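You operate a simulated robot arm through the tools that you are given. There is no shell and no other tool. Be economical: measure what you need, move in short steps, check, and stop when the job is done.

The job below is to be done with a simulated two-armed robot. You get a single attempt, and the scene is never put back.

Task
Take the spool case from the packing table and leave it on top of the white levelling card. Fetch the brush and set it on the packing sheet. Put the green bead pod on the folding table top. Lift the wash tub lid open. The order is free. Set down upright: spool case.

It is judged by the outcome, as a careful person would: the job done as asked, and still so three seconds after it is handed in. It fails if anything else is knocked over, pushed out of place, dropped, spilled or broken. Lids that push on must go on centred and level and be pressed home; caps that screw on are set level and turned clockwise until they are tight. Flat cloth is picked up by pressing the open fingertips on it (5 to 10 N) and closing them slowly along it; thin cloth reads only 2 to 8 mm in the jaws.

Robot
Two 7-joint arms with two-finger parallel grippers on one trunk, on a base that drives. Base frame: it is fixed to the floor where the robot stands at the start and does not move with it; the origin is under the middle of the robot, x ahead of it, y to its left, z up; the surface under the hand at the start is at about z = 0.85. Readings come in m, degrees, newtons and seconds.
The left shoulder is at the start at [0.03, 0.119, 0.985], the right one opposite. With the tool pointing down near the work surface each hand reaches from about 0.28 to 0.68 m from the robot's upright axis, wherever it stands, measured 20 degrees to its own side. Places, roughly: brush (14x4x10 cm) [0.7, -1.9, 0.8]; folding table top [-0.8, 3.5, 0.7]; green bead pod (5x5x4 cm) [-1.1, 1.4, 1]; levelling card (19x15x4 cm) [0.5, -0.1, 0.9]; packing sheet (20x15x1 cm) [-1.2, 1.5, 0.6]; spool case [0.5, 0.25, 0.75]; wash tub lid [-3.9, 3.5, 1]. Payload 3.43 kg a hand.
The tool frame of a hand sits at the grasp point between the pads (the TCP): z along the fingers, y along the line on which they close. The tips reach 0.03 m beyond it. The gripper opens to 0.094 m. The fingers are 0.028 m wide and 0.01 m thick; the gripper's body (0.05 by 0.096 m) begins 0.055 m behind the TCP.
Orientation is that of the tool frame in the base frame, as a unit quaternion [x, y, z, w]. With the fingers straight down and closing along the base's y, the tool's x points along the base's -x, its y along +y and its z along -z.

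Tools
- The arms move only by the tool play_rows. It takes "left_motion", "right_motion" or both (then of equal length, played together; a hand with none holds still); each is a list of rows, each an object (a shift or turn left out is 0, a gripper value left out holds the last) with "delta_pos": the shift along the tool's x, y, z in units of 30 mm (1.0 is 30 mm), a list of three; "rotation": the turn, a rotation vector about the tool's x, y, z in units of 4 degrees (1.0 is 4 degrees), a list of three; "hand": the finger opening in m, from 0 to 0.094. In form: [{"delta_pos": [dx, dy, dz], "rotation": [wx, wy, wz], "hand": hand}, ...]. A call has 1 to 12 rows; each row shifts and turns the commanded pose from where the row before left it, along the tool's axes as they then stand. A call with a number of a shift or a turn outside -1 to 1 is refused whole. A row lasts 0.2 s, in which the tool goes at most 0.05 m and 8.6 degrees; a call with a longer step from one row to the next is refused whole, and so is a gripper value outside its range. Where a pose cannot be reached the arm comes as near as it can. A force on the tool above 40 N (or 10 N above the force at the start of the call, whichever is more), or a blocked arm, ends the call early, and 0.2 s more pass. The fingers move at their own pace (about 0.072 m/s each) and stop on an object; they squeeze with about 28 N. The grip force told is the motor's: it shows also when the fingers shut on nothing. Time passes only in rows, and 0.2 s behind the last, so rows that do not move let the fingers close. It gives the time, the measured TCP pose, the force on the tool (base axes), the opening and the grip force at its end, in the units of the frame above (readings bear some noise), with the torque about the TCP (base axes, N m) and any sound that the robot's microphone picked up.
- Cameras (640 x 400 px; columns grow to the right, rows downward): "scene" is now at [0.0399, -0.0094, 1.6833]; the picture's right is [-0.12, -0.99, 0.00], its down [-0.82, 0.10, -0.56] and it looks along [0.55, -0.07, -0.83] (base axes); focal length 250 px, centre (320, 200). "left" rides on the left gripper at [0.076, -0.014, -0.102] in its tool frame; the picture's right is [0.18, 0.98, 0.00], its down [-0.75, 0.14, -0.64] and it looks along [-0.63, 0.12, 0.77] (tool axes); focal length 243 px, centre (320, 200). "right" rides on the right gripper at [0.076, 0.014, -0.102] in its tool frame; the picture's right is [-0.18, 0.98, 0.00], its down [-0.75, -0.14, -0.64] and it looks along [-0.63, -0.12, 0.77] (tool axes); focal length 243 px, centre (320, 200). There is no depth. A picture from a camera that has moved, and an enlarged one, comes with that camera's place and axes in the base frame and with its lens.
- get_image(camera): a new picture of that camera. It takes no simulated time.
- lift_body(by): slides the trunk up (or, below 0, down) by that many m; the arms and the scene camera ride with it, the base frame stays. It gives what a move gives, with no picture.
- drive_base(legs): drives the robot by 1 to 6 legs, each [ahead, turn to the left] in m and degrees, along the robot's own axes; the way and the turn of a leg run together, so that a leg with both is an arc; at most 1.5 m and 180 degrees a leg. The arms and the cameras ride along, it lands a little off, and it stops where it bumps. It gives what a move gives.
- head_to(pan, tilt): turns the head with the scene camera to pan (to the left, within 143 degrees either way) and tilt (down, from -29 to 69), counted from straight ahead of the robot. It gives what a move gives.
- zoom(camera, box): a new picture of the part [left, top, right, bottom] of that camera's present view, enlarged. It takes no simulated time.
- job_done(): hands the job in; it is judged then, once.

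Work in short steps. Places have to be worked out from the pictures, the camera data and where the tool is seen: move nearer, look again, correct. Check each grasp and each placing, and mend what went wrong. You have 165 turns and 130 pictures in all, those below and enlarged ones among them. Open the grippers and draw the arms clear of the work before you hand the job in, unless the task says otherwise; then end with one line.

The tools are called by a JSON object that holds its "op" and its "data". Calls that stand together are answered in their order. play_rows: Moves the arms, as the interface text tells. Its arguments: {"type":"object","properties":{"left_motion":{"type":"array","items":{"type":"object","properties":{"delta_pos":{"type":"array","items":{"type":"number"}},"rotation":{"type":"array","items":{"type":"number"}},"hand":{"type":"number"}}}},"right_motion":{"type":"array","items":{"type":"object","properties":{"delta_pos":{"type":"array","items":{"type":"number"}},"rotation":{"type":"array","items":{"type":"number"}},"hand":{"type":"number"}}}}},"required":[]} The other tools are called the same way: lift_body (by) slides the trunk up or down; drive_base (legs) drives the base; head_to (pan, tilt) turns the head that bears the scene camera; get_image (camera) takes a picture; zoom (camera, box) takes an enlarged picture of a part of a camera's view; job_done () hands the job in.

At the start:

```text
t: 0.0
left_eef_pos: [0.4481, 0.1919, 1.1434]
left_orientation: [0.0, 1.0, 0.0, -0.001]
left_ft_force: [0.4, 0.1, -0.4]
left_moment: [-0.01, -0.02, 0.0]
left_width: 0.0941
left_gripper_force: 0.0
right_eef_pos: [0.4691, -0.1592, 1.1142]
right_orientation: [0.0, 1.0, 0.0, 0.0]
right_ft_force: [0.2, 0.4, 0.0]
right_moment: [0.0, 0.02, 0.01]
right_width: 0.0943
right_gripper_force: 0.1
trunk travel left (down, up): [-0.25, 0.16]
robot x, y, heading: [0.0004, 0.0011, 0.1]
head pan, tilt: [-7.0, 56.1]
```

scene: 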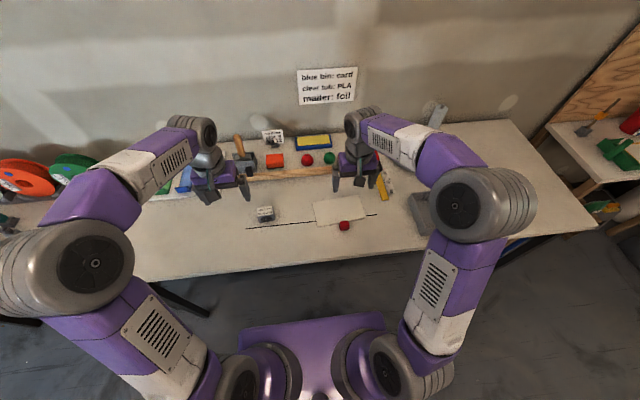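
right: 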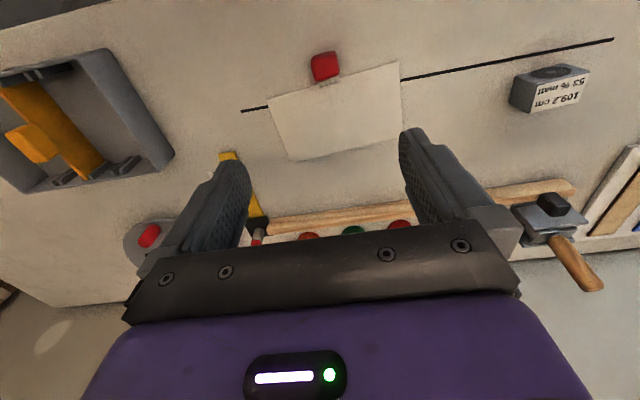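
left: 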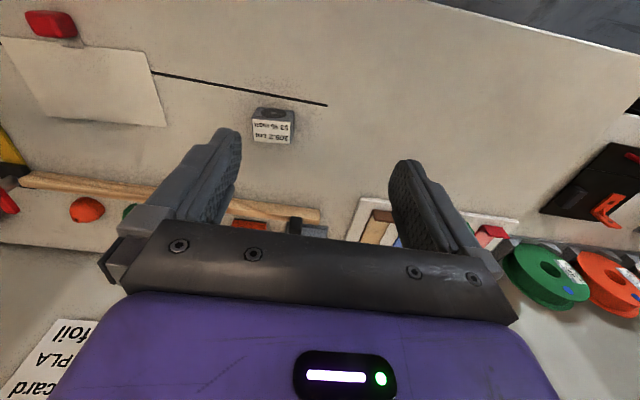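

I'll take a closer look at the table to identify the spool case and card.

{"op": "zoom", "data": {"camera": "scene", "box": [220, 120, 460, 270]}}

{"op": "zoom", "data": {"camera": "left", "box": [0, 0, 400, 250]}}

{"op": "zoom", "data": {"camera": "scene", "box": [0, 100, 240, 250]}}

```text
2.67 times, centred on (340, 195) of scene
camera zoom: at [0.0399, -0.0094, 1.6833], right [-0.12, -0.99, 0.0], down [-0.82, 0.1, -0.56], along [0.55, -0.07, -0.83], focal length 668 px, centre (267, 213)
```

zoom: 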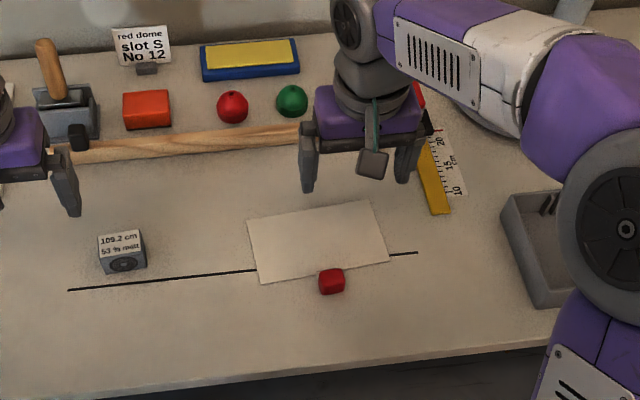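

```text
1.60 times, centred on (200, 125) of left
camera zoom: at [0.372, 0.1762, 1.245], right [-0.18, 0.98, 0.0], down [0.75, 0.14, 0.64], along [0.63, 0.12, -0.77], focal length 388 px, centre (512, 320)
```

zoom: 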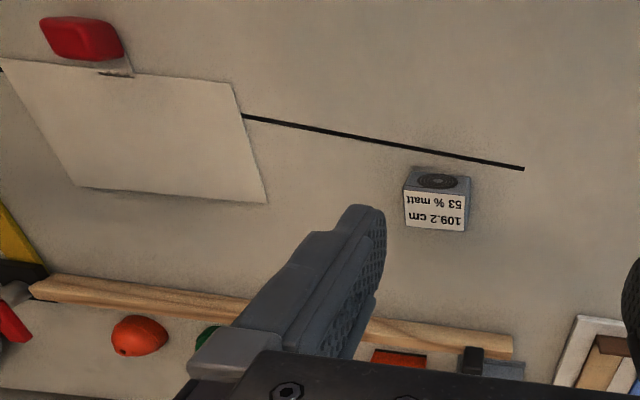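

```text
2.67 times, centred on (120, 175) of scene
camera zoom: at [0.0399, -0.0094, 1.6833], right [-0.12, -0.99, 0.0], down [-0.82, 0.1, -0.56], along [0.55, -0.07, -0.83], focal length 668 px, centre (853, 267)
```

zoom: 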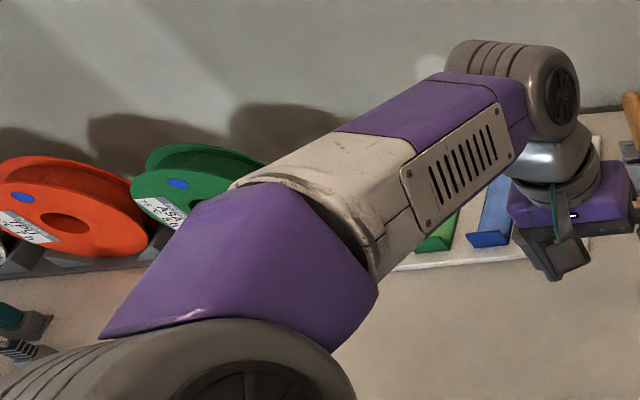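

I'll look around the left part of the table and elsewhere, to be sure which thing is the spool case.

{"op": "head_to", "data": {"pan": 45, "tilt": 50}}

{"op": "get_image", "data": {"camera": "scene"}}

{"op": "head_to", "data": {"pan": 110, "tilt": 30}}

{"op": "get_image", "data": {"camera": "scene"}}

{"op": "head_to", "data": {"pan": -70, "tilt": 30}}

{"op": "get_image", "data": {"camera": "scene"}}

```text
t: 1.2
left_eef_pos: [0.4476, 0.1912, 1.1442]
left_orientation: [-0.001, 1.0, 0.0, 0.0]
left_ft_force: [-0.4, 0.9, 0.0]
left_moment: [-0.01, -0.01, 0.0]
left_width: 0.0939
left_gripper_force: 0.1
right_eef_pos: [0.4695, -0.1589, 1.1137]
right_orientation: [-0.001, 1.0, 0.0, 0.0]
right_ft_force: [-0.5, 0.4, 0.9]
right_moment: [0.01, -0.01, -0.02]
right_width: 0.0941
right_gripper_force: 0.1
trunk travel left (down, up): [-0.25, 0.16]
robot x, y, heading: [0.0014, -0.0023, -0.1]
head pan, tilt: [45.0, 50.0]
```

```text
123 pictures are left
camera scene: at [0.024, 0.0537, 1.6911], right [0.71, -0.71, 0.0], down [-0.54, -0.54, -0.64], along [0.45, 0.45, -0.77], focal length 250 px, centre (320, 200)
```

scene: 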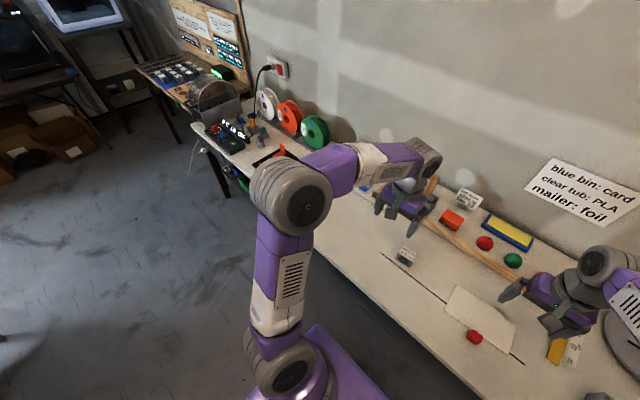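

```text
t: 2.6
left_eef_pos: [0.4487, 0.1905, 1.1431]
left_orientation: [0.0, 1.0, 0.0, 0.0]
left_ft_force: [0.0, -0.2, -0.3]
left_moment: [-0.01, 0.01, 0.0]
left_width: 0.0942
left_gripper_force: 0.1
right_eef_pos: [0.4684, -0.1589, 1.1138]
right_orientation: [0.0, 1.0, 0.0, -0.001]
right_ft_force: [-0.7, -0.2, 0.0]
right_moment: [0.0, -0.01, -0.03]
right_width: 0.0943
right_gripper_force: 0.0
trunk travel left (down, up): [-0.25, 0.16]
robot x, y, heading: [0.0012, 0.0027, 0.2]
head pan, tilt: [110.0, 30.0]
```

```text
122 pictures are left
camera scene: at [-0.0614, 0.0843, 1.7206], right [0.94, 0.34, 0.0], down [0.17, -0.47, -0.87], along [-0.3, 0.81, -0.5], focal length 250 px, centre (320, 200)
```

scene: 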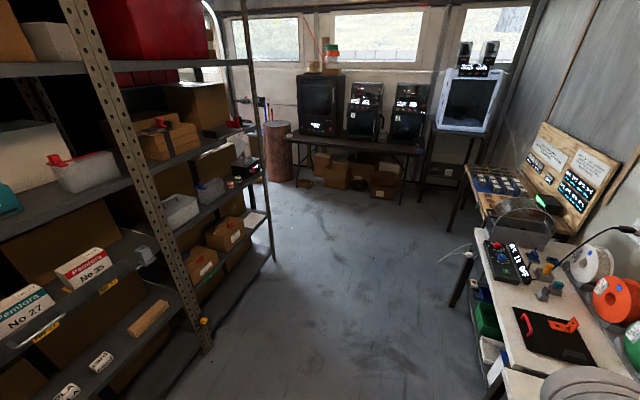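

```text
t: 5.3
left_eef_pos: [0.4479, 0.1921, 1.143]
left_orientation: [0.0, 1.0, 0.001, -0.001]
left_ft_force: [0.2, 0.1, -0.6]
left_moment: [0.01, -0.01, -0.01]
left_width: 0.094
left_gripper_force: 0.0
right_eef_pos: [0.4695, -0.1585, 1.1149]
right_orientation: [0.0, 1.0, 0.0, 0.0]
right_ft_force: [-0.8, -0.7, -0.6]
right_moment: [-0.04, 0.0, -0.01]
right_width: 0.0942
right_gripper_force: 0.0
trunk travel left (down, up): [-0.25, 0.16]
robot x, y, heading: [0.0014, 0.0023, 0.0]
head pan, tilt: [-70.0, 30.0]
```

```text
121 pictures are left
camera scene: at [0.0005, -0.0857, 1.7207], right [-0.94, -0.34, 0.0], down [-0.17, 0.47, -0.87], along [0.3, -0.81, -0.5], focal length 250 px, centre (320, 200)
```

scene: 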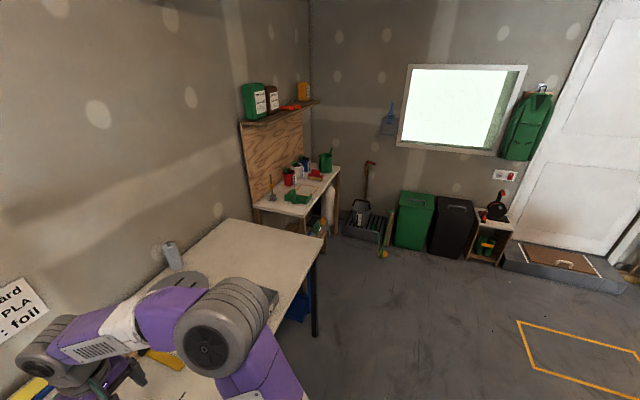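

The grey box at about (0.54, 0.135) with the spool mark is the spool case; I'll move the left hand above it and take a closer look.

{"op": "play_rows", "data": {"left_motion": [{"delta_pos": [-0.6, -0.4, 0.8]}, {"delta_pos": [-0.6, -0.4, 0.8]}, {"delta_pos": [-0.6, -0.4, 0.8]}, {"delta_pos": [-0.6, -0.35, 0.8]}, {"delta_pos": [-0.6, -0.35, 0.8]}]}}

{"op": "get_image", "data": {"camera": "left"}}

{"op": "head_to", "data": {"pan": 0, "tilt": 56}}

{"op": "zoom", "data": {"camera": "scene", "box": [200, 120, 440, 270]}}

```text
t: 6.5
left_eef_pos: [0.5386, 0.1329, 1.0205]
left_orientation: [0.001, 1.0, 0.0, 0.0]
left_ft_force: [-0.2, 0.3, -0.9]
left_moment: [0.02, 0.01, 0.01]
left_width: 0.0942
left_gripper_force: 0.0
right_eef_pos: [0.4702, -0.1602, 1.1142]
right_orientation: [0.0, 1.0, 0.0, -0.001]
right_ft_force: [0.2, 0.7, 0.2]
right_moment: [-0.02, 0.02, -0.01]
right_width: 0.094
right_gripper_force: 0.1
trunk travel left (down, up): [-0.25, 0.16]
robot x, y, heading: [0.0017, 0.0021, -0.0]
head pan, tilt: [-70.0, 30.0]
```

```text
120 pictures are left
camera left: at [0.4629, 0.1182, 1.1227], right [-0.18, 0.98, 0.0], down [0.75, 0.14, 0.64], along [0.63, 0.12, -0.77], focal length 243 px, centre (320, 200)
```

left: 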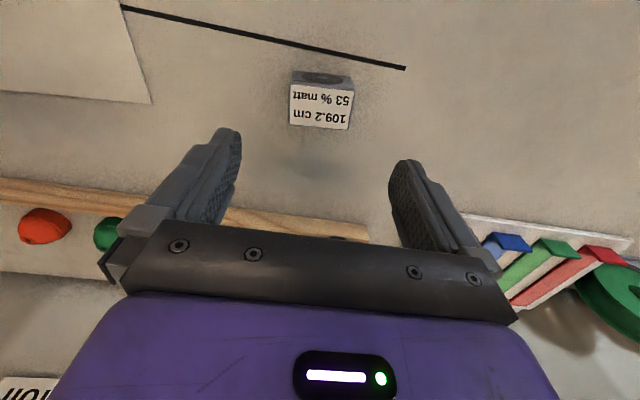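

```text
t: 7.9
left_eef_pos: [0.5389, 0.1338, 1.0217]
left_orientation: [0.0, 1.0, 0.0, 0.001]
left_ft_force: [0.6, 0.5, -0.2]
left_moment: [0.02, 0.0, 0.01]
left_width: 0.0941
left_gripper_force: 0.0
right_eef_pos: [0.47, -0.1597, 1.1144]
right_orientation: [0.0, 1.0, -0.001, 0.0]
right_ft_force: [0.6, 0.0, 0.3]
right_moment: [0.01, 0.02, 0.0]
right_width: 0.0942
right_gripper_force: 0.0
trunk travel left (down, up): [-0.25, 0.16]
robot x, y, heading: [-0.001, -0.0008, 0.3]
head pan, tilt: [0.0, 56.0]
```

```text
2.67 times, centred on (320, 195) of scene
camera zoom: at [0.0406, -0.0008, 1.6834], right [0.0, -1.0, 0.0], down [-0.83, 0.0, -0.56], along [0.56, 0.0, -0.83], focal length 668 px, centre (320, 213)
```

zoom: 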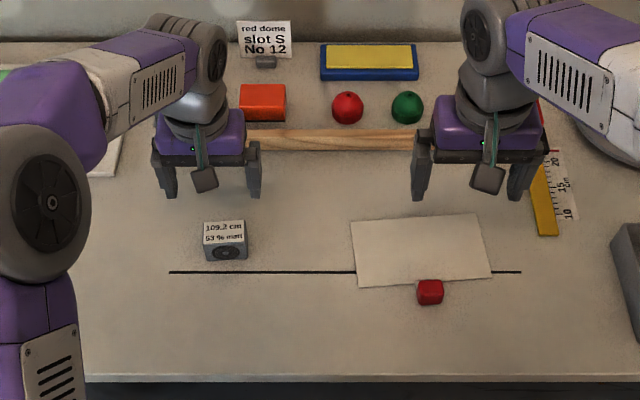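

The case's top is about 5.5 x 3.5 cm, centred near (0.537, 0.134), top near z = 0.90, yawed about 6°. I'll align and descend around it.

{"op": "play_rows", "data": {"left_motion": [{"rotation": [0, 0, -0.75], "delta_pos": [0, 0, 0.5]}, {"rotation": [0, 0, -0.75], "delta_pos": [0, 0, 0.8]}, {"delta_pos": [0, 0, 0.9]}, {"delta_pos": [0, 0, 0.9]}, {"delta_pos": [0, 0, 0.8]}]}}

{"op": "get_image", "data": {"camera": "left"}}

{"op": "zoom", "data": {"camera": "scene", "box": [240, 160, 320, 240]}}

```text
t: 9.1
left_eef_pos: [0.5398, 0.1319, 0.9059]
left_orientation: [-0.052, 0.999, -0.001, 0.002]
left_ft_force: [-0.6, 0.2, 0.1]
left_moment: [-0.02, -0.02, -0.01]
left_width: 0.094
left_gripper_force: 0.0
right_eef_pos: [0.4697, -0.1586, 1.1134]
right_orientation: [-0.001, 1.0, 0.0, 0.0]
right_ft_force: [0.0, 0.2, 0.2]
right_moment: [0.02, 0.03, -0.03]
right_width: 0.094
right_gripper_force: 0.1
trunk travel left (down, up): [-0.25, 0.16]
robot x, y, heading: [-0.0021, -0.0025, -0.3]
head pan, tilt: [0.0, 56.0]
```

```text
118 pictures are left
camera left: at [0.4646, 0.1101, 1.007], right [-0.29, 0.96, 0.0], down [0.73, 0.22, 0.64], along [0.62, 0.18, -0.77], focal length 243 px, centre (320, 200)
```

left: 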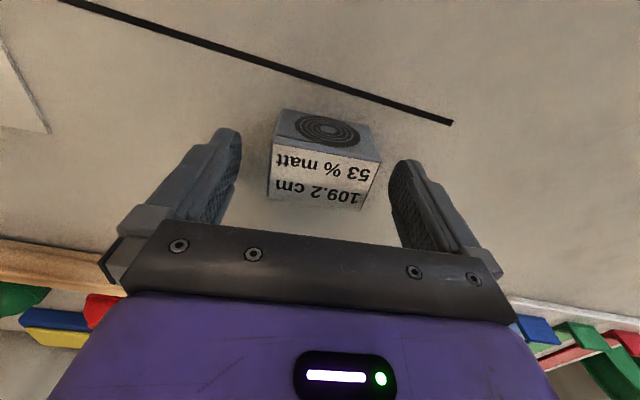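

```text
5.00 times, centred on (280, 200) of scene
camera zoom: at [0.041, -0.0007, 1.6834], right [0.0, -1.0, 0.0], down [-0.83, 0.0, -0.56], along [0.56, 0.0, -0.83], focal length 1252 px, centre (520, 200)
```

zoom: 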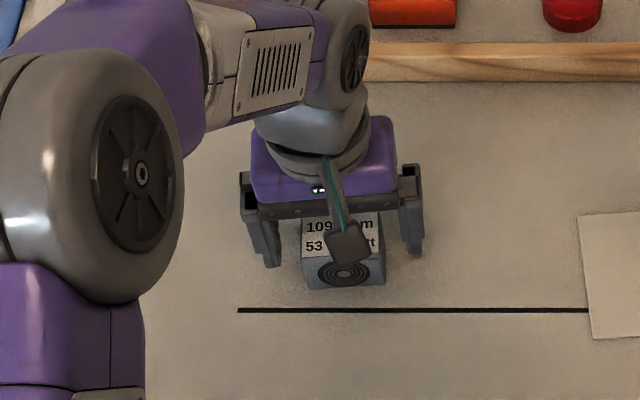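

The case is centred between the fingers; I'll lower 2 cm and close.

{"op": "play_rows", "data": {"left_motion": [{"delta_pos": [0, 0, 0.35]}, {"delta_pos": [0, 0, 0.3]}, {"hand": 0.045}, {"hand": 0.045}, {"hand": 0.03}, {"hand": 0.03}, {"hand": 0.03}]}}

{"op": "get_image", "data": {"camera": "left"}}

```text
t: 10.7
left_eef_pos: [0.5372, 0.1341, 0.8864]
left_orientation: [-0.053, 0.999, 0.001, 0.0]
left_ft_force: [1.1, -0.5, 1.3]
left_moment: [-0.05, -0.04, -0.01]
left_width: 0.0636
left_gripper_force: 27.8
right_eef_pos: [0.4696, -0.1593, 1.1152]
right_orientation: [0.0, 1.0, 0.0, 0.0]
right_ft_force: [-0.1, 0.1, -0.5]
right_moment: [0.0, 0.01, 0.01]
right_width: 0.0942
right_gripper_force: 0.0
trunk travel left (down, up): [-0.25, 0.16]
robot x, y, heading: [-0.0027, 0.0028, -0.1]
head pan, tilt: [0.0, 56.0]
```

```text
116 pictures are left
camera left: at [0.4637, 0.1109, 0.9882], right [-0.29, 0.96, 0.0], down [0.73, 0.22, 0.64], along [0.62, 0.18, -0.77], focal length 243 px, centre (320, 200)
```

left: 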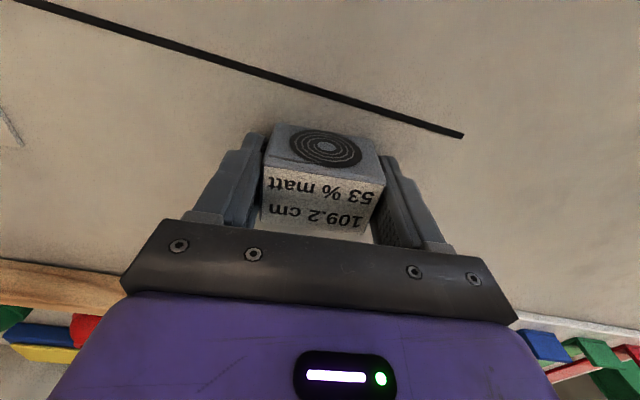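

Gripped at 6.4 cm. I'll lift it and swing the right arm out of the way at the same time.

{"op": "play_rows", "data": {"left_motion": [{"delta_pos": [0, 0, -0.5]}, {"delta_pos": [0, 0, -0.8]}, {"delta_pos": [0, 0, -0.9]}, {"delta_pos": [0, 0, -0.9]}, {}, {}, {}, {}], "right_motion": [{"delta_pos": [0, -0.8, -0.5]}, {"delta_pos": [0.2, -0.8, -0.5]}, {"delta_pos": [0.2, -0.9, -0.5]}, {"delta_pos": [0.2, -0.9, -0.5]}, {"delta_pos": [0.2, -0.9, -0.5]}, {"delta_pos": [0.2, -0.9, -0.5]}, {"delta_pos": [0.2, -0.9, -0.3]}, {"delta_pos": [0.2, -0.9, 0]}]}}

{"op": "play_rows", "data": {"left_motion": [{"delta_pos": [0.088, -0.927, 0]}, {"delta_pos": [0.088, -0.927, 0]}, {"delta_pos": [0.088, -0.927, 0]}, {"delta_pos": [0.088, -0.927, 0]}, {"delta_pos": [0.088, -0.927, 0]}, {"delta_pos": [0.088, -0.927, 0]}, {"delta_pos": [0.088, -0.927, 0]}, {"delta_pos": [0.088, -0.927, 0]}, {"delta_pos": [0.088, -0.927, 0]}, {"delta_pos": [0.088, -0.927, 0]}, {}]}}

{"op": "get_image", "data": {"camera": "scene"}}

{"op": "get_image", "data": {"camera": "left"}}

```text
t: 12.5
left_eef_pos: [0.5383, 0.1347, 0.9785]
left_orientation: [-0.052, 0.999, 0.0, 0.0]
left_ft_force: [-0.3, -0.9, 0.1]
left_moment: [0.02, -0.02, 0.0]
left_width: 0.0639
left_gripper_force: 27.8
right_eef_pos: [0.4284, -0.3688, 1.2118]
right_orientation: [0.0, 1.0, 0.001, 0.0]
right_ft_force: [0.3, 0.0, -0.6]
right_moment: [-0.02, -0.01, 0.04]
right_width: 0.094
right_gripper_force: 0.0
trunk travel left (down, up): [-0.25, 0.16]
robot x, y, heading: [0.0004, 0.0004, 0.4]
head pan, tilt: [0.0, 56.0]
```

```text
t: 14.9
left_eef_pos: [0.5423, -0.145, 0.9788]
left_orientation: [-0.053, 0.999, 0.0, 0.0]
left_ft_force: [0.9, 0.1, -0.9]
left_moment: [-0.02, -0.01, 0.02]
left_width: 0.064
left_gripper_force: 28.0
right_eef_pos: [0.4284, -0.3688, 1.2107]
right_orientation: [0.0, 1.0, 0.0, 0.0]
right_ft_force: [0.1, 0.1, -0.6]
right_moment: [-0.02, 0.01, -0.02]
right_width: 0.0941
right_gripper_force: 0.0
trunk travel left (down, up): [-0.25, 0.16]
robot x, y, heading: [-0.0003, -0.002, 0.2]
head pan, tilt: [0.0, 56.0]
```

```text
115 pictures are left
camera scene: at [0.0405, -0.0001, 1.6834], right [0.0, -1.0, 0.0], down [-0.83, 0.0, -0.56], along [0.56, 0.0, -0.83], focal length 250 px, centre (320, 200)
```

scene: 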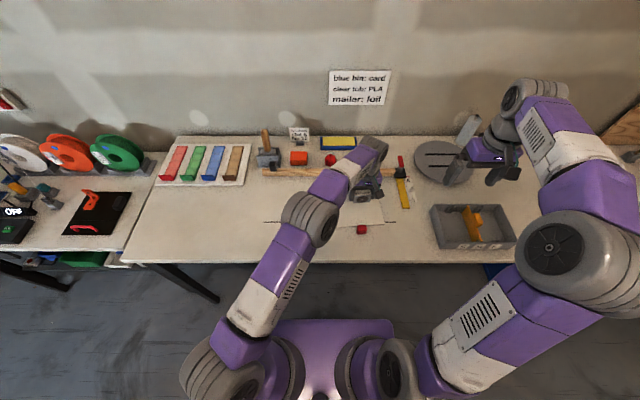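

```text
114 pictures are left
camera left: at [0.4687, -0.167, 1.0812], right [-0.29, 0.96, 0.0], down [0.73, 0.22, 0.64], along [0.62, 0.18, -0.77], focal length 243 px, centre (320, 200)
```

left: 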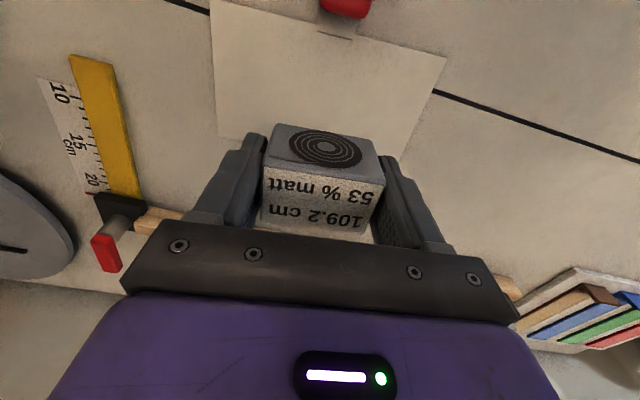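

The case hangs over the card's middle; I'll lower it gently to the card (about 9 cm).

{"op": "play_rows", "data": {"left_motion": [{"delta_pos": [0.1, 0, 0.8]}, {"delta_pos": [0.1, 0, 0.8]}, {"delta_pos": [0, 0, 0.7]}, {"delta_pos": [0, 0, 0.4]}, {"delta_pos": [0, 0, 0.2]}, {}]}}

{"op": "get_image", "data": {"camera": "left"}}

```text
t: 16.3
left_eef_pos: [0.5371, -0.1464, 0.8913]
left_orientation: [-0.052, 0.999, 0.001, 0.0]
left_ft_force: [0.6, 0.4, 0.0]
left_moment: [-0.01, -0.03, 0.01]
left_width: 0.0639
left_gripper_force: 27.8
right_eef_pos: [0.4281, -0.3687, 1.2124]
right_orientation: [0.0, 1.0, 0.001, 0.0]
right_ft_force: [-0.4, -0.8, 0.4]
right_moment: [0.0, 0.02, 0.02]
right_width: 0.0938
right_gripper_force: 0.0
trunk travel left (down, up): [-0.25, 0.16]
robot x, y, heading: [0.0034, -0.0001, -0.3]
head pan, tilt: [0.0, 56.0]
```

```text
113 pictures are left
camera left: at [0.4616, -0.1689, 0.9938], right [-0.29, 0.96, 0.0], down [0.73, 0.22, 0.64], along [0.62, 0.18, -0.77], focal length 243 px, centre (320, 200)
```

left: 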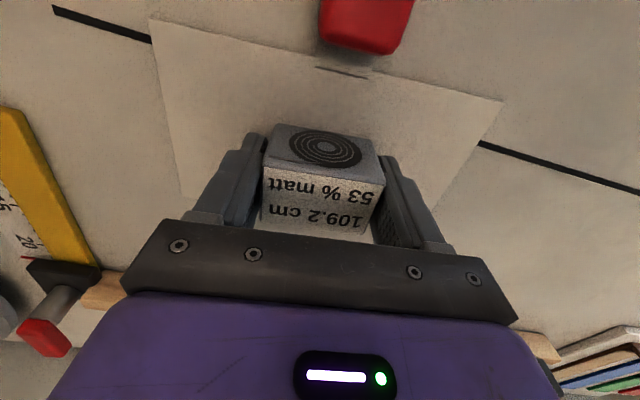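

No contact yet; I'll creep down a few millimetres and watch the force.

{"op": "play_rows", "data": {"left_motion": [{"delta_pos": [0, 0, 0.06]}, {"delta_pos": [0, 0, 0.06]}]}}

{"op": "play_rows", "data": {"left_motion": [{"delta_pos": [0, 0, 0.04]}, {}]}}

```text
t: 16.9
left_eef_pos: [0.5353, -0.1464, 0.8888]
left_orientation: [-0.053, 0.999, 0.0, 0.002]
left_ft_force: [-1.5, -0.5, 1.4]
left_moment: [-0.06, 0.01, -0.03]
left_width: 0.0637
left_gripper_force: 28.1
right_eef_pos: [0.427, -0.3672, 1.2108]
right_orientation: [0.0, 1.0, 0.0, 0.0]
right_ft_force: [-0.4, -0.4, 0.0]
right_moment: [-0.01, 0.01, 0.0]
right_width: 0.0938
right_gripper_force: 0.0
trunk travel left (down, up): [-0.25, 0.16]
robot x, y, heading: [0.0033, 0.0048, -0.0]
head pan, tilt: [0.0, 56.0]
```

```text
t: 17.5
left_eef_pos: [0.5361, -0.1461, 0.8887]
left_orientation: [-0.051, 0.999, -0.001, 0.001]
left_ft_force: [1.3, -0.3, 8.9]
left_moment: [0.01, 0.0, 0.03]
left_width: 0.0635
left_gripper_force: 28.2
right_eef_pos: [0.4273, -0.3691, 1.2123]
right_orientation: [0.0, 1.0, 0.0, -0.001]
right_ft_force: [0.3, -1.0, 0.5]
right_moment: [-0.04, -0.02, -0.03]
right_width: 0.094
right_gripper_force: 0.0
trunk travel left (down, up): [-0.25, 0.16]
robot x, y, heading: [-0.0011, -0.0012, 0.2]
head pan, tilt: [0.0, 56.0]
```

Contact (about 9 N up); open and withdraw straight up, then check.

{"op": "play_rows", "data": {"left_motion": [{"hand": 0.07}, {"hand": 0.094}, {}, {"delta_pos": [0, 0, -0.5]}, {"delta_pos": [0, 0, -0.9]}, {"delta_pos": [0, 0, -0.9]}, {"delta_pos": [0, 0, -0.9]}, {"delta_pos": [0, 0.5, -0.9]}, {"delta_pos": [0, 0.9, -0.9]}, {"delta_pos": [0, 0.9, -0.5]}, {"delta_pos": [0, 0.9, -0.5]}, {"delta_pos": [0, 0.9, -0.5]}]}}

{"op": "zoom", "data": {"camera": "scene", "box": [260, 140, 460, 260]}}

```text
t: 20.1
left_eef_pos: [0.523, -0.0209, 1.0818]
left_orientation: [-0.052, 0.999, 0.0, 0.0]
left_ft_force: [-0.5, -1.1, -0.6]
left_moment: [0.0, 0.02, 0.01]
left_width: 0.0938
left_gripper_force: 0.1
right_eef_pos: [0.4266, -0.3689, 1.2118]
right_orientation: [0.0, 1.0, 0.0, 0.0]
right_ft_force: [1.2, -0.3, -0.9]
right_moment: [0.0, 0.0, -0.03]
right_width: 0.094
right_gripper_force: 0.0
trunk travel left (down, up): [-0.25, 0.16]
robot x, y, heading: [-0.0014, -0.0004, 0.1]
head pan, tilt: [0.0, 56.0]
```

```text
3.20 times, centred on (360, 200) of scene
camera zoom: at [0.0401, 0.0003, 1.6834], right [0.0, -1.0, 0.0], down [-0.83, 0.0, -0.56], along [0.56, 0.0, -0.83], focal length 801 px, centre (192, 200)
```

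zoom: 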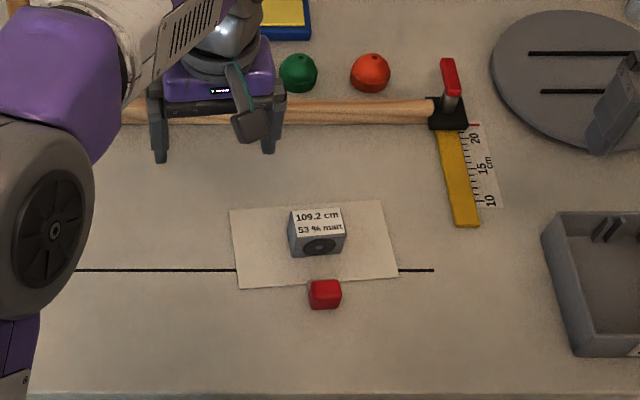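

The case stands on the card. Now the brush: look toward the right bench.

{"op": "head_to", "data": {"pan": -65, "tilt": 25}}

{"op": "zoom", "data": {"camera": "scene", "box": [250, 120, 410, 280]}}

{"op": "zoom", "data": {"camera": "scene", "box": [240, 100, 560, 300]}}

```text
t: 21.4
left_eef_pos: [0.5234, -0.022, 1.0807]
left_orientation: [-0.052, 0.999, 0.0, 0.0]
left_ft_force: [-0.6, 0.0, 0.4]
left_moment: [0.02, 0.01, 0.02]
left_width: 0.094
left_gripper_force: 0.1
right_eef_pos: [0.4284, -0.3687, 1.213]
right_orientation: [0.0, 1.0, 0.0, 0.001]
right_ft_force: [-0.8, 0.0, 0.5]
right_moment: [-0.01, 0.0, 0.0]
right_width: 0.0941
right_gripper_force: 0.0
trunk travel left (down, up): [-0.25, 0.16]
robot x, y, heading: [0.0025, -0.0019, 0.1]
head pan, tilt: [-65.0, 25.0]
```

```text
2.50 times, centred on (330, 200) of scene
camera zoom: at [0.0085, -0.0841, 1.7286], right [-0.91, -0.42, 0.0], down [-0.18, 0.38, -0.91], along [0.38, -0.82, -0.42], focal length 626 px, centre (295, 200)
```

zoom: 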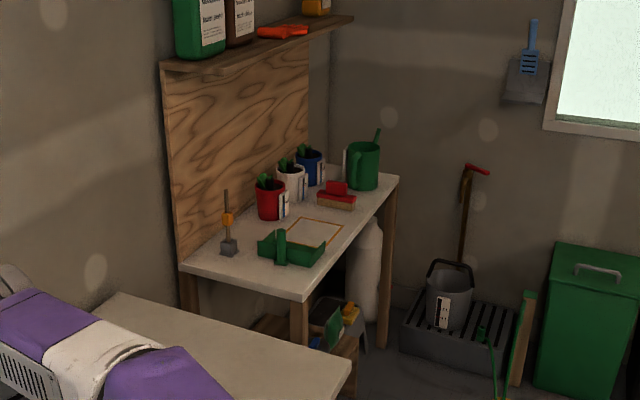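

```text
2.00 times, centred on (400, 200) of scene
camera zoom: at [0.0085, -0.0841, 1.7286], right [-0.91, -0.42, 0.0], down [-0.18, 0.38, -0.91], along [0.38, -0.82, -0.42], focal length 501 px, centre (160, 200)
```

zoom: 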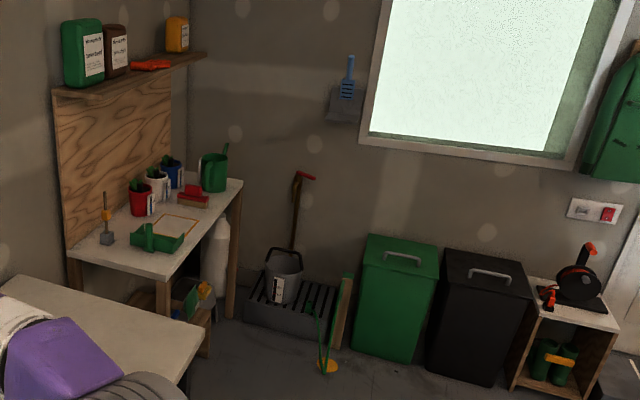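

The red brush sits at about (0.71, -1.95) on the potting bench, whose front edge is x≈0.57. I'll retract the left hand, back off and drive there.

{"op": "play_rows", "data": {"left_motion": [{"delta_pos": [0.6, 0.9, -0.42]}, {"delta_pos": [0.6, 0.9, -0.42]}, {"delta_pos": [0.6, 0.9, -0.42]}, {"delta_pos": [0.6, 0.9, -0.42]}, {"delta_pos": [0.6, 0.9, -0.42]}, {"delta_pos": [0.6, 0.9, -0.42]}, {"delta_pos": [0.6, 0.9, -0.42]}, {"delta_pos": [0.5, 0.9, -0.42], "rotation": [0, 0, 0.75]}, {"rotation": [0, 0, 0.75]}]}}

{"op": "drive_base", "data": {"legs": [[-0.3, 0], [0, -90], [1.5, 0]]}}

{"op": "head_to", "data": {"pan": 45, "tilt": 40}}

{"op": "get_image", "data": {"camera": "scene"}}

```text
t: 23.4
left_eef_pos: [0.3607, 0.175, 1.1816]
left_orientation: [0.0, 1.0, 0.001, 0.0]
left_ft_force: [0.3, 0.4, 0.2]
left_moment: [0.0, 0.02, 0.0]
left_width: 0.0939
left_gripper_force: 0.0
right_eef_pos: [0.4285, -0.3703, 1.2112]
right_orientation: [-0.001, 1.0, 0.0, 0.0]
right_ft_force: [0.3, -0.1, 0.2]
right_moment: [-0.02, 0.03, -0.01]
right_width: 0.0939
right_gripper_force: 0.0
trunk travel left (down, up): [-0.25, 0.16]
robot x, y, heading: [-0.0012, 0.0004, -0.0]
head pan, tilt: [-65.0, 25.0]
```

```text
t: 36.2
left_eef_pos: [-0.0847, -1.8433, 1.1817]
left_orientation: [0.698, 0.716, 0.0, 0.0]
left_ft_force: [0.3, -0.3, 0.0]
left_moment: [-0.02, -0.01, 0.0]
left_width: 0.0938
left_gripper_force: 0.0
right_eef_pos: [-0.627, -1.9259, 1.2114]
right_orientation: [0.698, 0.716, 0.0, 0.0]
right_ft_force: [-0.4, 0.1, 0.9]
right_moment: [0.0, -0.02, 0.04]
right_width: 0.0939
right_gripper_force: 0.1
trunk travel left (down, up): [-0.25, 0.16]
robot x, y, heading: [-0.269, -1.4835, -88.7]
head pan, tilt: [-65.0, 25.0]
```

```text
t: 38.1
left_eef_pos: [-0.0838, -1.8426, 1.1822]
left_orientation: [0.698, 0.716, 0.0, 0.0]
left_ft_force: [-0.5, -0.1, -0.1]
left_moment: [-0.02, -0.03, 0.0]
left_width: 0.0941
left_gripper_force: 0.1
right_eef_pos: [-0.6267, -1.9236, 1.2117]
right_orientation: [0.698, 0.716, 0.0, 0.0]
right_ft_force: [-0.3, 0.7, -0.4]
right_moment: [0.01, -0.02, 0.0]
right_width: 0.0938
right_gripper_force: 0.1
trunk travel left (down, up): [-0.25, 0.16]
robot x, y, heading: [-0.271, -1.4906, -88.6]
head pan, tilt: [45.0, 40.0]
```

```text
109 pictures are left
camera scene: at [-0.2088, -1.5165, 1.7053], right [-0.69, -0.73, 0.0], down [-0.47, 0.44, -0.77], along [0.56, -0.53, -0.64], focal length 250 px, centre (320, 200)
```

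scene: 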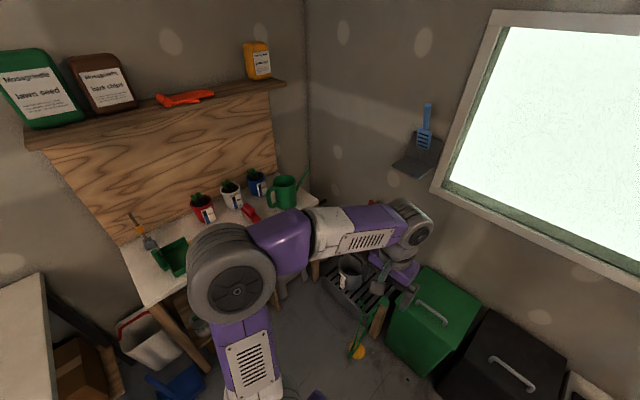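

Path is clear. Drive the last bit, turn to face the bench and approach.

{"op": "drive_base", "data": {"legs": [[0.2, 0], [0, 88.6], [0.4, 0]]}}

{"op": "head_to", "data": {"pan": -15, "tilt": 52}}

{"op": "get_image", "data": {"camera": "scene"}}

{"op": "get_image", "data": {"camera": "right"}}

```text
t: 45.5
left_eef_pos: [0.4947, -1.5157, 1.1825]
left_orientation: [0.004, 1.0, 0.0, 0.0]
left_ft_force: [-0.6, 0.1, 0.1]
left_moment: [0.0, 0.02, 0.03]
left_width: 0.0938
left_gripper_force: 0.0
right_eef_pos: [0.5564, -2.0614, 1.2109]
right_orientation: [0.005, 1.0, 0.0, -0.001]
right_ft_force: [-0.1, 0.6, 0.9]
right_moment: [0.0, 0.02, -0.01]
right_width: 0.0943
right_gripper_force: 0.0
trunk travel left (down, up): [-0.25, 0.16]
robot x, y, heading: [0.1313, -1.6874, -0.3]
head pan, tilt: [45.0, 40.0]
```

```text
t: 46.8
left_eef_pos: [0.4936, -1.5168, 1.1823]
left_orientation: [0.004, 1.0, 0.001, 0.001]
left_ft_force: [-0.2, 0.9, 0.4]
left_moment: [0.02, -0.02, 0.04]
left_width: 0.0942
left_gripper_force: 0.0
right_eef_pos: [0.5566, -2.0611, 1.212]
right_orientation: [0.005, 1.0, -0.001, 0.0]
right_ft_force: [0.1, 0.3, 0.4]
right_moment: [0.02, 0.01, 0.0]
right_width: 0.0939
right_gripper_force: 0.0
trunk travel left (down, up): [-0.25, 0.16]
robot x, y, heading: [0.129, -1.6903, -0.5]
head pan, tilt: [-15.0, 52.0]
```

```text
108 pictures are left
camera scene: at [0.1742, -1.709, 1.6885], right [-0.27, -0.96, 0.0], down [-0.76, 0.21, -0.62], along [0.59, -0.16, -0.79], focal length 250 px, centre (320, 200)
```

scene: 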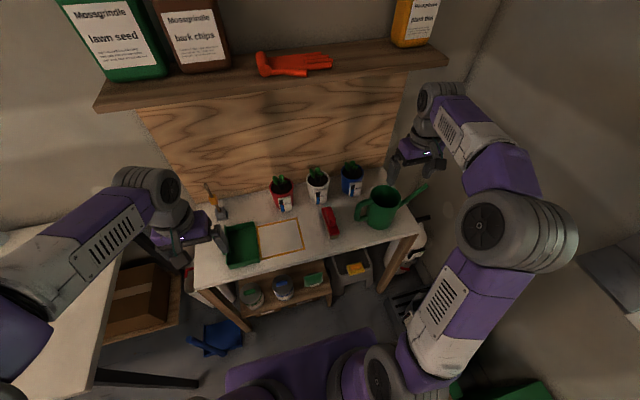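

```text
107 pictures are left
camera right: at [0.4804, -2.0454, 1.3145], right [0.19, 0.98, 0.0], down [0.75, -0.15, 0.64], along [0.63, -0.12, -0.77], focal length 243 px, centre (320, 200)
```

right: 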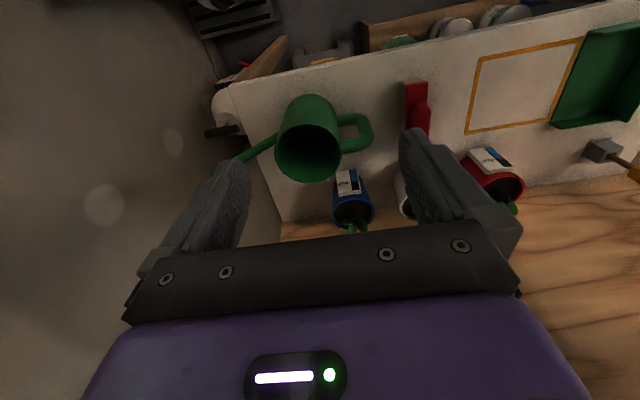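

Brush at about (0.677, -1.893), long axis along x, with 12 cm clearance to the can handle. Move the right hand above it and look.

{"op": "play_rows", "data": {"right_motion": [{"delta_pos": [-0.56, 0.8, 0.4]}, {"delta_pos": [-0.56, 0.8, 0.4]}, {"delta_pos": [-0.56, 0.8, 0.4]}, {"delta_pos": [-0.56, 0.8, 0.5]}, {"delta_pos": [-0.56, 0.8, 0.5]}, {"delta_pos": [-0.56, 0.8, 0.5]}, {"delta_pos": [-0.56, 0.8, 0.5]}]}}

{"op": "get_image", "data": {"camera": "right"}}

{"op": "zoom", "data": {"camera": "scene", "box": [240, 150, 440, 270]}}

```text
t: 48.4
left_eef_pos: [0.4961, -1.5156, 1.1814]
left_orientation: [0.004, 1.0, 0.0, 0.0]
left_ft_force: [-0.8, 0.8, 0.1]
left_moment: [0.02, -0.02, 0.02]
left_width: 0.0941
left_gripper_force: 0.0
right_eef_pos: [0.6764, -1.8928, 1.1132]
right_orientation: [0.004, 1.0, 0.0, 0.0]
right_ft_force: [-0.1, -0.6, 0.2]
right_moment: [-0.03, 0.01, 0.0]
right_width: 0.094
right_gripper_force: 0.1
trunk travel left (down, up): [-0.25, 0.16]
robot x, y, heading: [0.1331, -1.689, -0.7]
head pan, tilt: [-15.0, 52.0]
```

```text
106 pictures are left
camera right: at [0.6001, -1.8768, 1.2176], right [0.19, 0.98, 0.0], down [0.75, -0.15, 0.64], along [0.63, -0.12, -0.77], focal length 243 px, centre (320, 200)
```

right: 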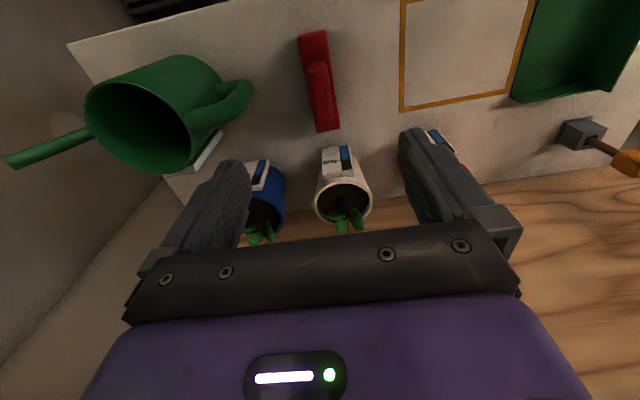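

```text
3.20 times, centred on (340, 210) of scene
camera zoom: at [0.1752, -1.7083, 1.6885], right [-0.27, -0.96, 0.0], down [-0.76, 0.21, -0.62], along [0.59, -0.16, -0.79], focal length 801 px, centre (256, 168)
```

zoom: 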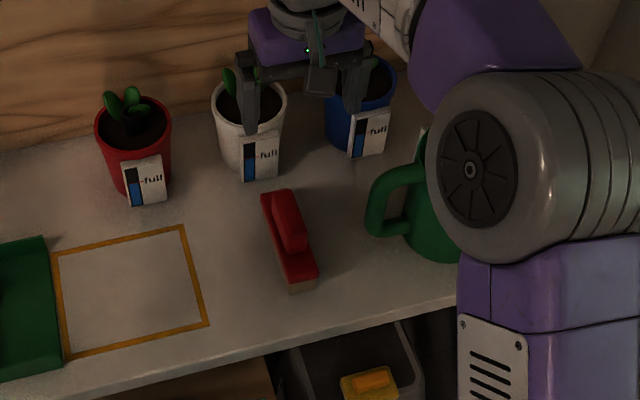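

Brush centre refined to (0.70, -1.893), aligned with x; bench top ≈ 0.80. Descend to TCP ≈ 0.90 and look.

{"op": "play_rows", "data": {"right_motion": [{"delta_pos": [-0.13, 0, 1]}, {"delta_pos": [-0.13, 0, 1]}, {"delta_pos": [-0.13, 0, 1]}, {"delta_pos": [-0.13, 0, 1]}, {"delta_pos": [-0.13, 0, 1]}, {"delta_pos": [-0.13, 0, 1]}, {"delta_pos": [0, 0, 0.8]}]}}

{"op": "get_image", "data": {"camera": "right"}}

{"op": "zoom", "data": {"camera": "scene", "box": [280, 170, 400, 250]}}

```text
t: 50.0
left_eef_pos: [0.4936, -1.517, 1.1823]
left_orientation: [0.005, 1.0, 0.0, -0.001]
left_ft_force: [0.1, 0.2, -0.5]
left_moment: [0.01, -0.01, 0.02]
left_width: 0.094
left_gripper_force: 0.0
right_eef_pos: [0.6982, -1.8947, 0.9114]
right_orientation: [0.005, 1.0, 0.0, 0.0]
right_ft_force: [0.1, -0.9, -0.2]
right_moment: [-0.03, 0.02, 0.03]
right_width: 0.0938
right_gripper_force: 0.1
trunk travel left (down, up): [-0.25, 0.16]
robot x, y, heading: [0.1309, -1.6881, -0.8]
head pan, tilt: [-15.0, 52.0]
```

```text
104 pictures are left
camera right: at [0.6225, -1.8793, 1.0135], right [0.19, 0.98, 0.0], down [0.75, -0.15, 0.64], along [0.63, -0.12, -0.77], focal length 243 px, centre (320, 200)
```

right: 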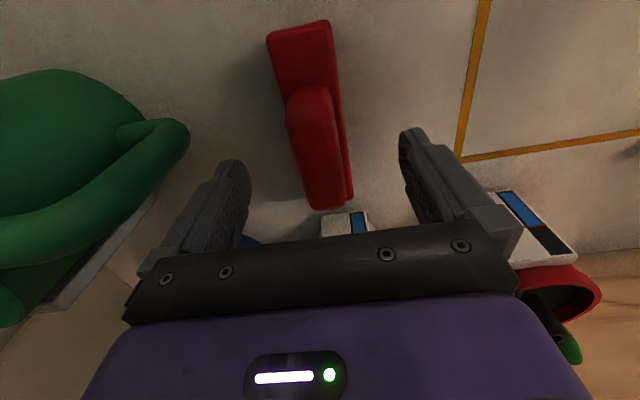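

```text
5.00 times, centred on (340, 210) of scene
camera zoom: at [0.1745, -1.7092, 1.6885], right [-0.27, -0.96, 0.0], down [-0.76, 0.21, -0.62], along [0.59, -0.16, -0.79], focal length 1252 px, centre (220, 150)
```

zoom: 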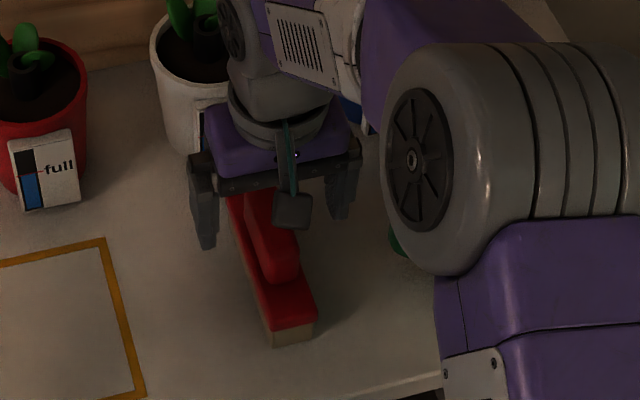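

TCP projects onto the brush's handle; descend 4.5 cm carefully then close on the handle.

{"op": "play_rows", "data": {"right_motion": [{"delta_pos": [0, 0, 0.5]}, {"delta_pos": [0, 0, 0.4]}, {"delta_pos": [0, 0, 0.3]}, {"delta_pos": [0, 0, 0.3]}, {"hand": 0.05}, {"hand": 0.02}, {"hand": 0.01}, {"hand": 0.01}, {"hand": 0.01}]}}

{"op": "get_image", "data": {"camera": "right"}}

```text
t: 52.0
left_eef_pos: [0.4949, -1.5164, 1.1822]
left_orientation: [0.004, 1.0, 0.0, 0.0]
left_ft_force: [-0.3, 0.2, 1.0]
left_moment: [-0.02, 0.02, 0.01]
left_width: 0.0941
left_gripper_force: 0.1
right_eef_pos: [0.7002, -1.8951, 0.8669]
right_orientation: [0.005, 1.0, 0.0, 0.0]
right_ft_force: [-0.2, 0.3, -0.6]
right_moment: [0.01, -0.05, 0.0]
right_width: 0.0394
right_gripper_force: 27.9
trunk travel left (down, up): [-0.25, 0.16]
robot x, y, heading: [0.1334, -1.6893, -0.6]
head pan, tilt: [-15.0, 52.0]
```

```text
102 pictures are left
camera right: at [0.6232, -1.8792, 0.9692], right [0.19, 0.98, 0.0], down [0.75, -0.15, 0.64], along [0.63, -0.12, -0.77], focal length 243 px, centre (320, 200)
```

right: 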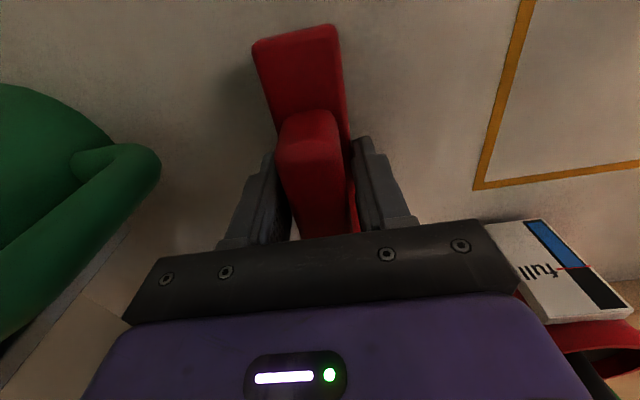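

It closed at 39 mm, i.e. on the base with just the tips; I'll open slightly, go 12 mm deeper and regrip for a firm hold.

{"op": "play_rows", "data": {"right_motion": [{"hand": 0.06}, {"hand": 0.06}, {"delta_pos": [0, 0, 0.2]}, {"delta_pos": [0, 0, 0.2]}, {"hand": 0.03}, {"hand": 0.02}, {"hand": 0.02}, {}]}}

{"op": "play_rows", "data": {"right_motion": [{"delta_pos": [0, 0, -0.5]}, {"delta_pos": [0, 0, -0.8]}, {"delta_pos": [0, 0, -0.8]}, {"delta_pos": [0, 0, -0.8]}, {"delta_pos": [0.4, 0, -1]}, {"delta_pos": [0.4, 0, -1]}, {"delta_pos": [0.4, 0, -1]}, {"delta_pos": [0.8, 0, -1]}, {"delta_pos": [0.8, 0, -1]}, {"delta_pos": [0.8, 0, -1]}]}}

{"op": "get_image", "data": {"camera": "right"}}

```text
t: 53.8
left_eef_pos: [0.4947, -1.5169, 1.1819]
left_orientation: [0.004, 1.0, 0.0, 0.001]
left_ft_force: [-0.2, 0.0, -0.6]
left_moment: [0.0, 0.01, 0.03]
left_width: 0.0943
left_gripper_force: 0.1
right_eef_pos: [0.6986, -1.8949, 0.8546]
right_orientation: [0.004, 1.0, 0.0, 0.0]
right_ft_force: [-0.1, 0.2, -0.2]
right_moment: [-0.04, 0.13, 0.02]
right_width: 0.0395
right_gripper_force: 28.3
trunk travel left (down, up): [-0.25, 0.16]
robot x, y, heading: [0.1315, -1.6823, -0.3]
head pan, tilt: [-15.0, 52.0]
```

```text
t: 56.0
left_eef_pos: [0.4934, -1.5165, 1.1825]
left_orientation: [0.004, 1.0, 0.0, 0.001]
left_ft_force: [0.0, 0.1, -0.4]
left_moment: [0.01, -0.04, -0.02]
left_width: 0.0942
left_gripper_force: 0.0
right_eef_pos: [0.5889, -1.893, 1.1209]
right_orientation: [0.004, 1.0, 0.001, 0.001]
right_ft_force: [-0.5, -0.1, -0.7]
right_moment: [0.0, -0.01, 0.01]
right_width: 0.0393
right_gripper_force: 27.8
trunk travel left (down, up): [-0.25, 0.16]
robot x, y, heading: [0.1324, -1.6869, -0.5]
head pan, tilt: [-15.0, 52.0]
```

```text
101 pictures are left
camera right: at [0.5115, -1.8768, 1.2235], right [0.19, 0.98, 0.0], down [0.75, -0.15, 0.64], along [0.63, -0.12, -0.77], focal length 243 px, centre (320, 200)
```

right: 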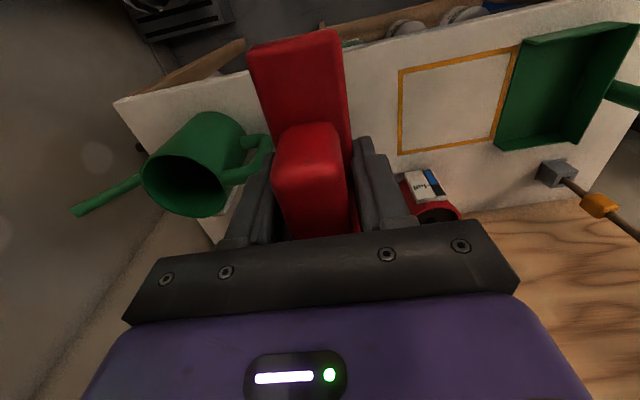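

Brush is held. Its bottom is 5.5 cm below the TCP. Now back off, turn to +y and drive toward the rack (front plane ≈ x −1.13) holding the brush, and look.

{"op": "drive_base", "data": {"legs": [[-0.45, 0], [0, 90], [1.4, 0], [1.0, 0]]}}

{"op": "head_to", "data": {"pan": 80, "tilt": 40}}

{"op": "get_image", "data": {"camera": "scene"}}

```text
t: 73.8
left_eef_pos: [-0.348, 1.0622, 1.1819]
left_orientation: [-0.687, 0.726, 0.0, 0.0]
left_ft_force: [0.7, -0.9, -1.1]
left_moment: [-0.01, 0.0, 0.0]
left_width: 0.0939
left_gripper_force: 0.0
right_eef_pos: [0.0335, 1.141, 1.1198]
right_orientation: [-0.688, 0.726, 0.0, 0.0]
right_ft_force: [-0.6, 0.4, -1.7]
right_moment: [0.0, 0.03, -0.02]
right_width: 0.0396
right_gripper_force: 28.0
trunk travel left (down, up): [-0.25, 0.16]
robot x, y, heading: [-0.1916, 0.6928, 87.0]
head pan, tilt: [-15.0, 52.0]
```

```text
t: 75.5
left_eef_pos: [-0.348, 1.0619, 1.1815]
left_orientation: [-0.688, 0.726, 0.0, 0.0]
left_ft_force: [0.9, 1.0, -0.3]
left_moment: [-0.01, 0.02, 0.01]
left_width: 0.0937
left_gripper_force: 0.0
right_eef_pos: [0.0326, 1.1403, 1.1214]
right_orientation: [-0.687, 0.726, -0.001, 0.0]
right_ft_force: [0.5, 0.1, -1.6]
right_moment: [0.01, 0.0, 0.0]
right_width: 0.0393
right_gripper_force: 27.9
trunk travel left (down, up): [-0.25, 0.16]
robot x, y, heading: [-0.1916, 0.6949, 87.2]
head pan, tilt: [80.0, 40.0]
```

```text
100 pictures are left
camera scene: at [-0.2764, 0.6819, 1.7053], right [0.23, 0.97, 0.0], down [0.63, -0.15, -0.77], along [-0.75, 0.17, -0.64], focal length 250 px, centre (320, 200)
```

scene: 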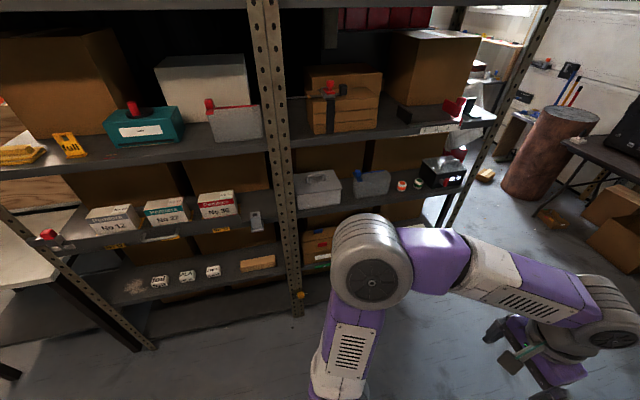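

The rack's right bay should hold the pod and the sheet; zoom there.

{"op": "zoom", "data": {"camera": "scene", "box": [280, 60, 520, 300]}}

{"op": "drive_base", "data": {"legs": [[0.6, 3]]}}

{"op": "head_to", "data": {"pan": 90, "tilt": 45}}

{"op": "get_image", "data": {"camera": "scene"}}

```text
1.67 times, centred on (400, 180) of scene
camera zoom: at [-0.2764, 0.6819, 1.7053], right [0.23, 0.97, 0.0], down [0.63, -0.15, -0.77], along [-0.75, 0.17, -0.64], focal length 417 px, centre (187, 233)
```

zoom: 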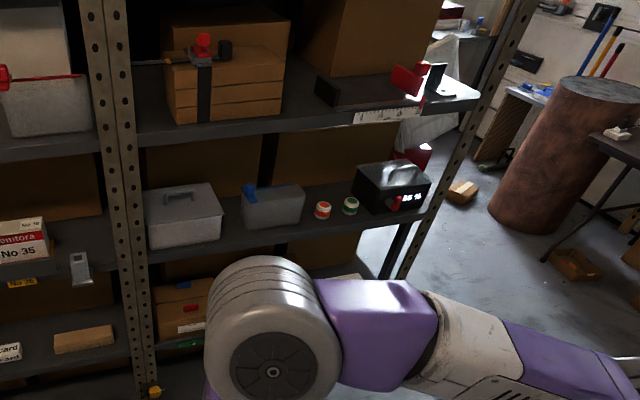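

```text
t: 78.8
left_eef_pos: [-0.3514, 1.6471, 1.182]
left_orientation: [0.708, -0.707, 0.0, 0.0]
left_ft_force: [0.1, 0.0, -0.3]
left_moment: [0.0, 0.03, -0.01]
left_width: 0.0939
left_gripper_force: 0.1
right_eef_pos: [0.0253, 1.7449, 1.1195]
right_orientation: [-0.706, 0.708, 0.0, 0.0]
right_ft_force: [0.7, 0.2, -2.2]
right_moment: [0.0, -0.01, 0.01]
right_width: 0.0394
right_gripper_force: 27.4
trunk travel left (down, up): [-0.25, 0.16]
robot x, y, heading: [-0.175, 1.2883, 89.9]
head pan, tilt: [80.0, 40.0]
```

```text
t: 79.6
left_eef_pos: [-0.3496, 1.6467, 1.1828]
left_orientation: [0.707, -0.707, -0.001, -0.001]
left_ft_force: [0.5, -0.5, 0.6]
left_moment: [0.0, 0.0, 0.0]
left_width: 0.094
left_gripper_force: 0.0
right_eef_pos: [0.0251, 1.745, 1.1203]
right_orientation: [-0.706, 0.708, 0.0, 0.001]
right_ft_force: [-1.0, 0.9, -1.3]
right_moment: [0.01, 0.02, -0.02]
right_width: 0.0397
right_gripper_force: 28.1
trunk travel left (down, up): [-0.25, 0.16]
robot x, y, heading: [-0.1742, 1.285, 90.1]
head pan, tilt: [90.0, 45.0]
```

```text
98 pictures are left
camera scene: at [-0.2571, 1.2553, 1.6981], right [0.0, 1.0, 0.0], down [0.71, 0.0, -0.71], along [-0.71, 0.0, -0.71], focal length 250 px, centre (320, 200)
```

scene: 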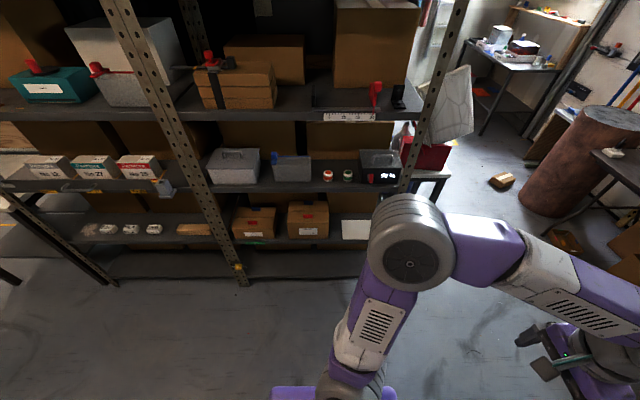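

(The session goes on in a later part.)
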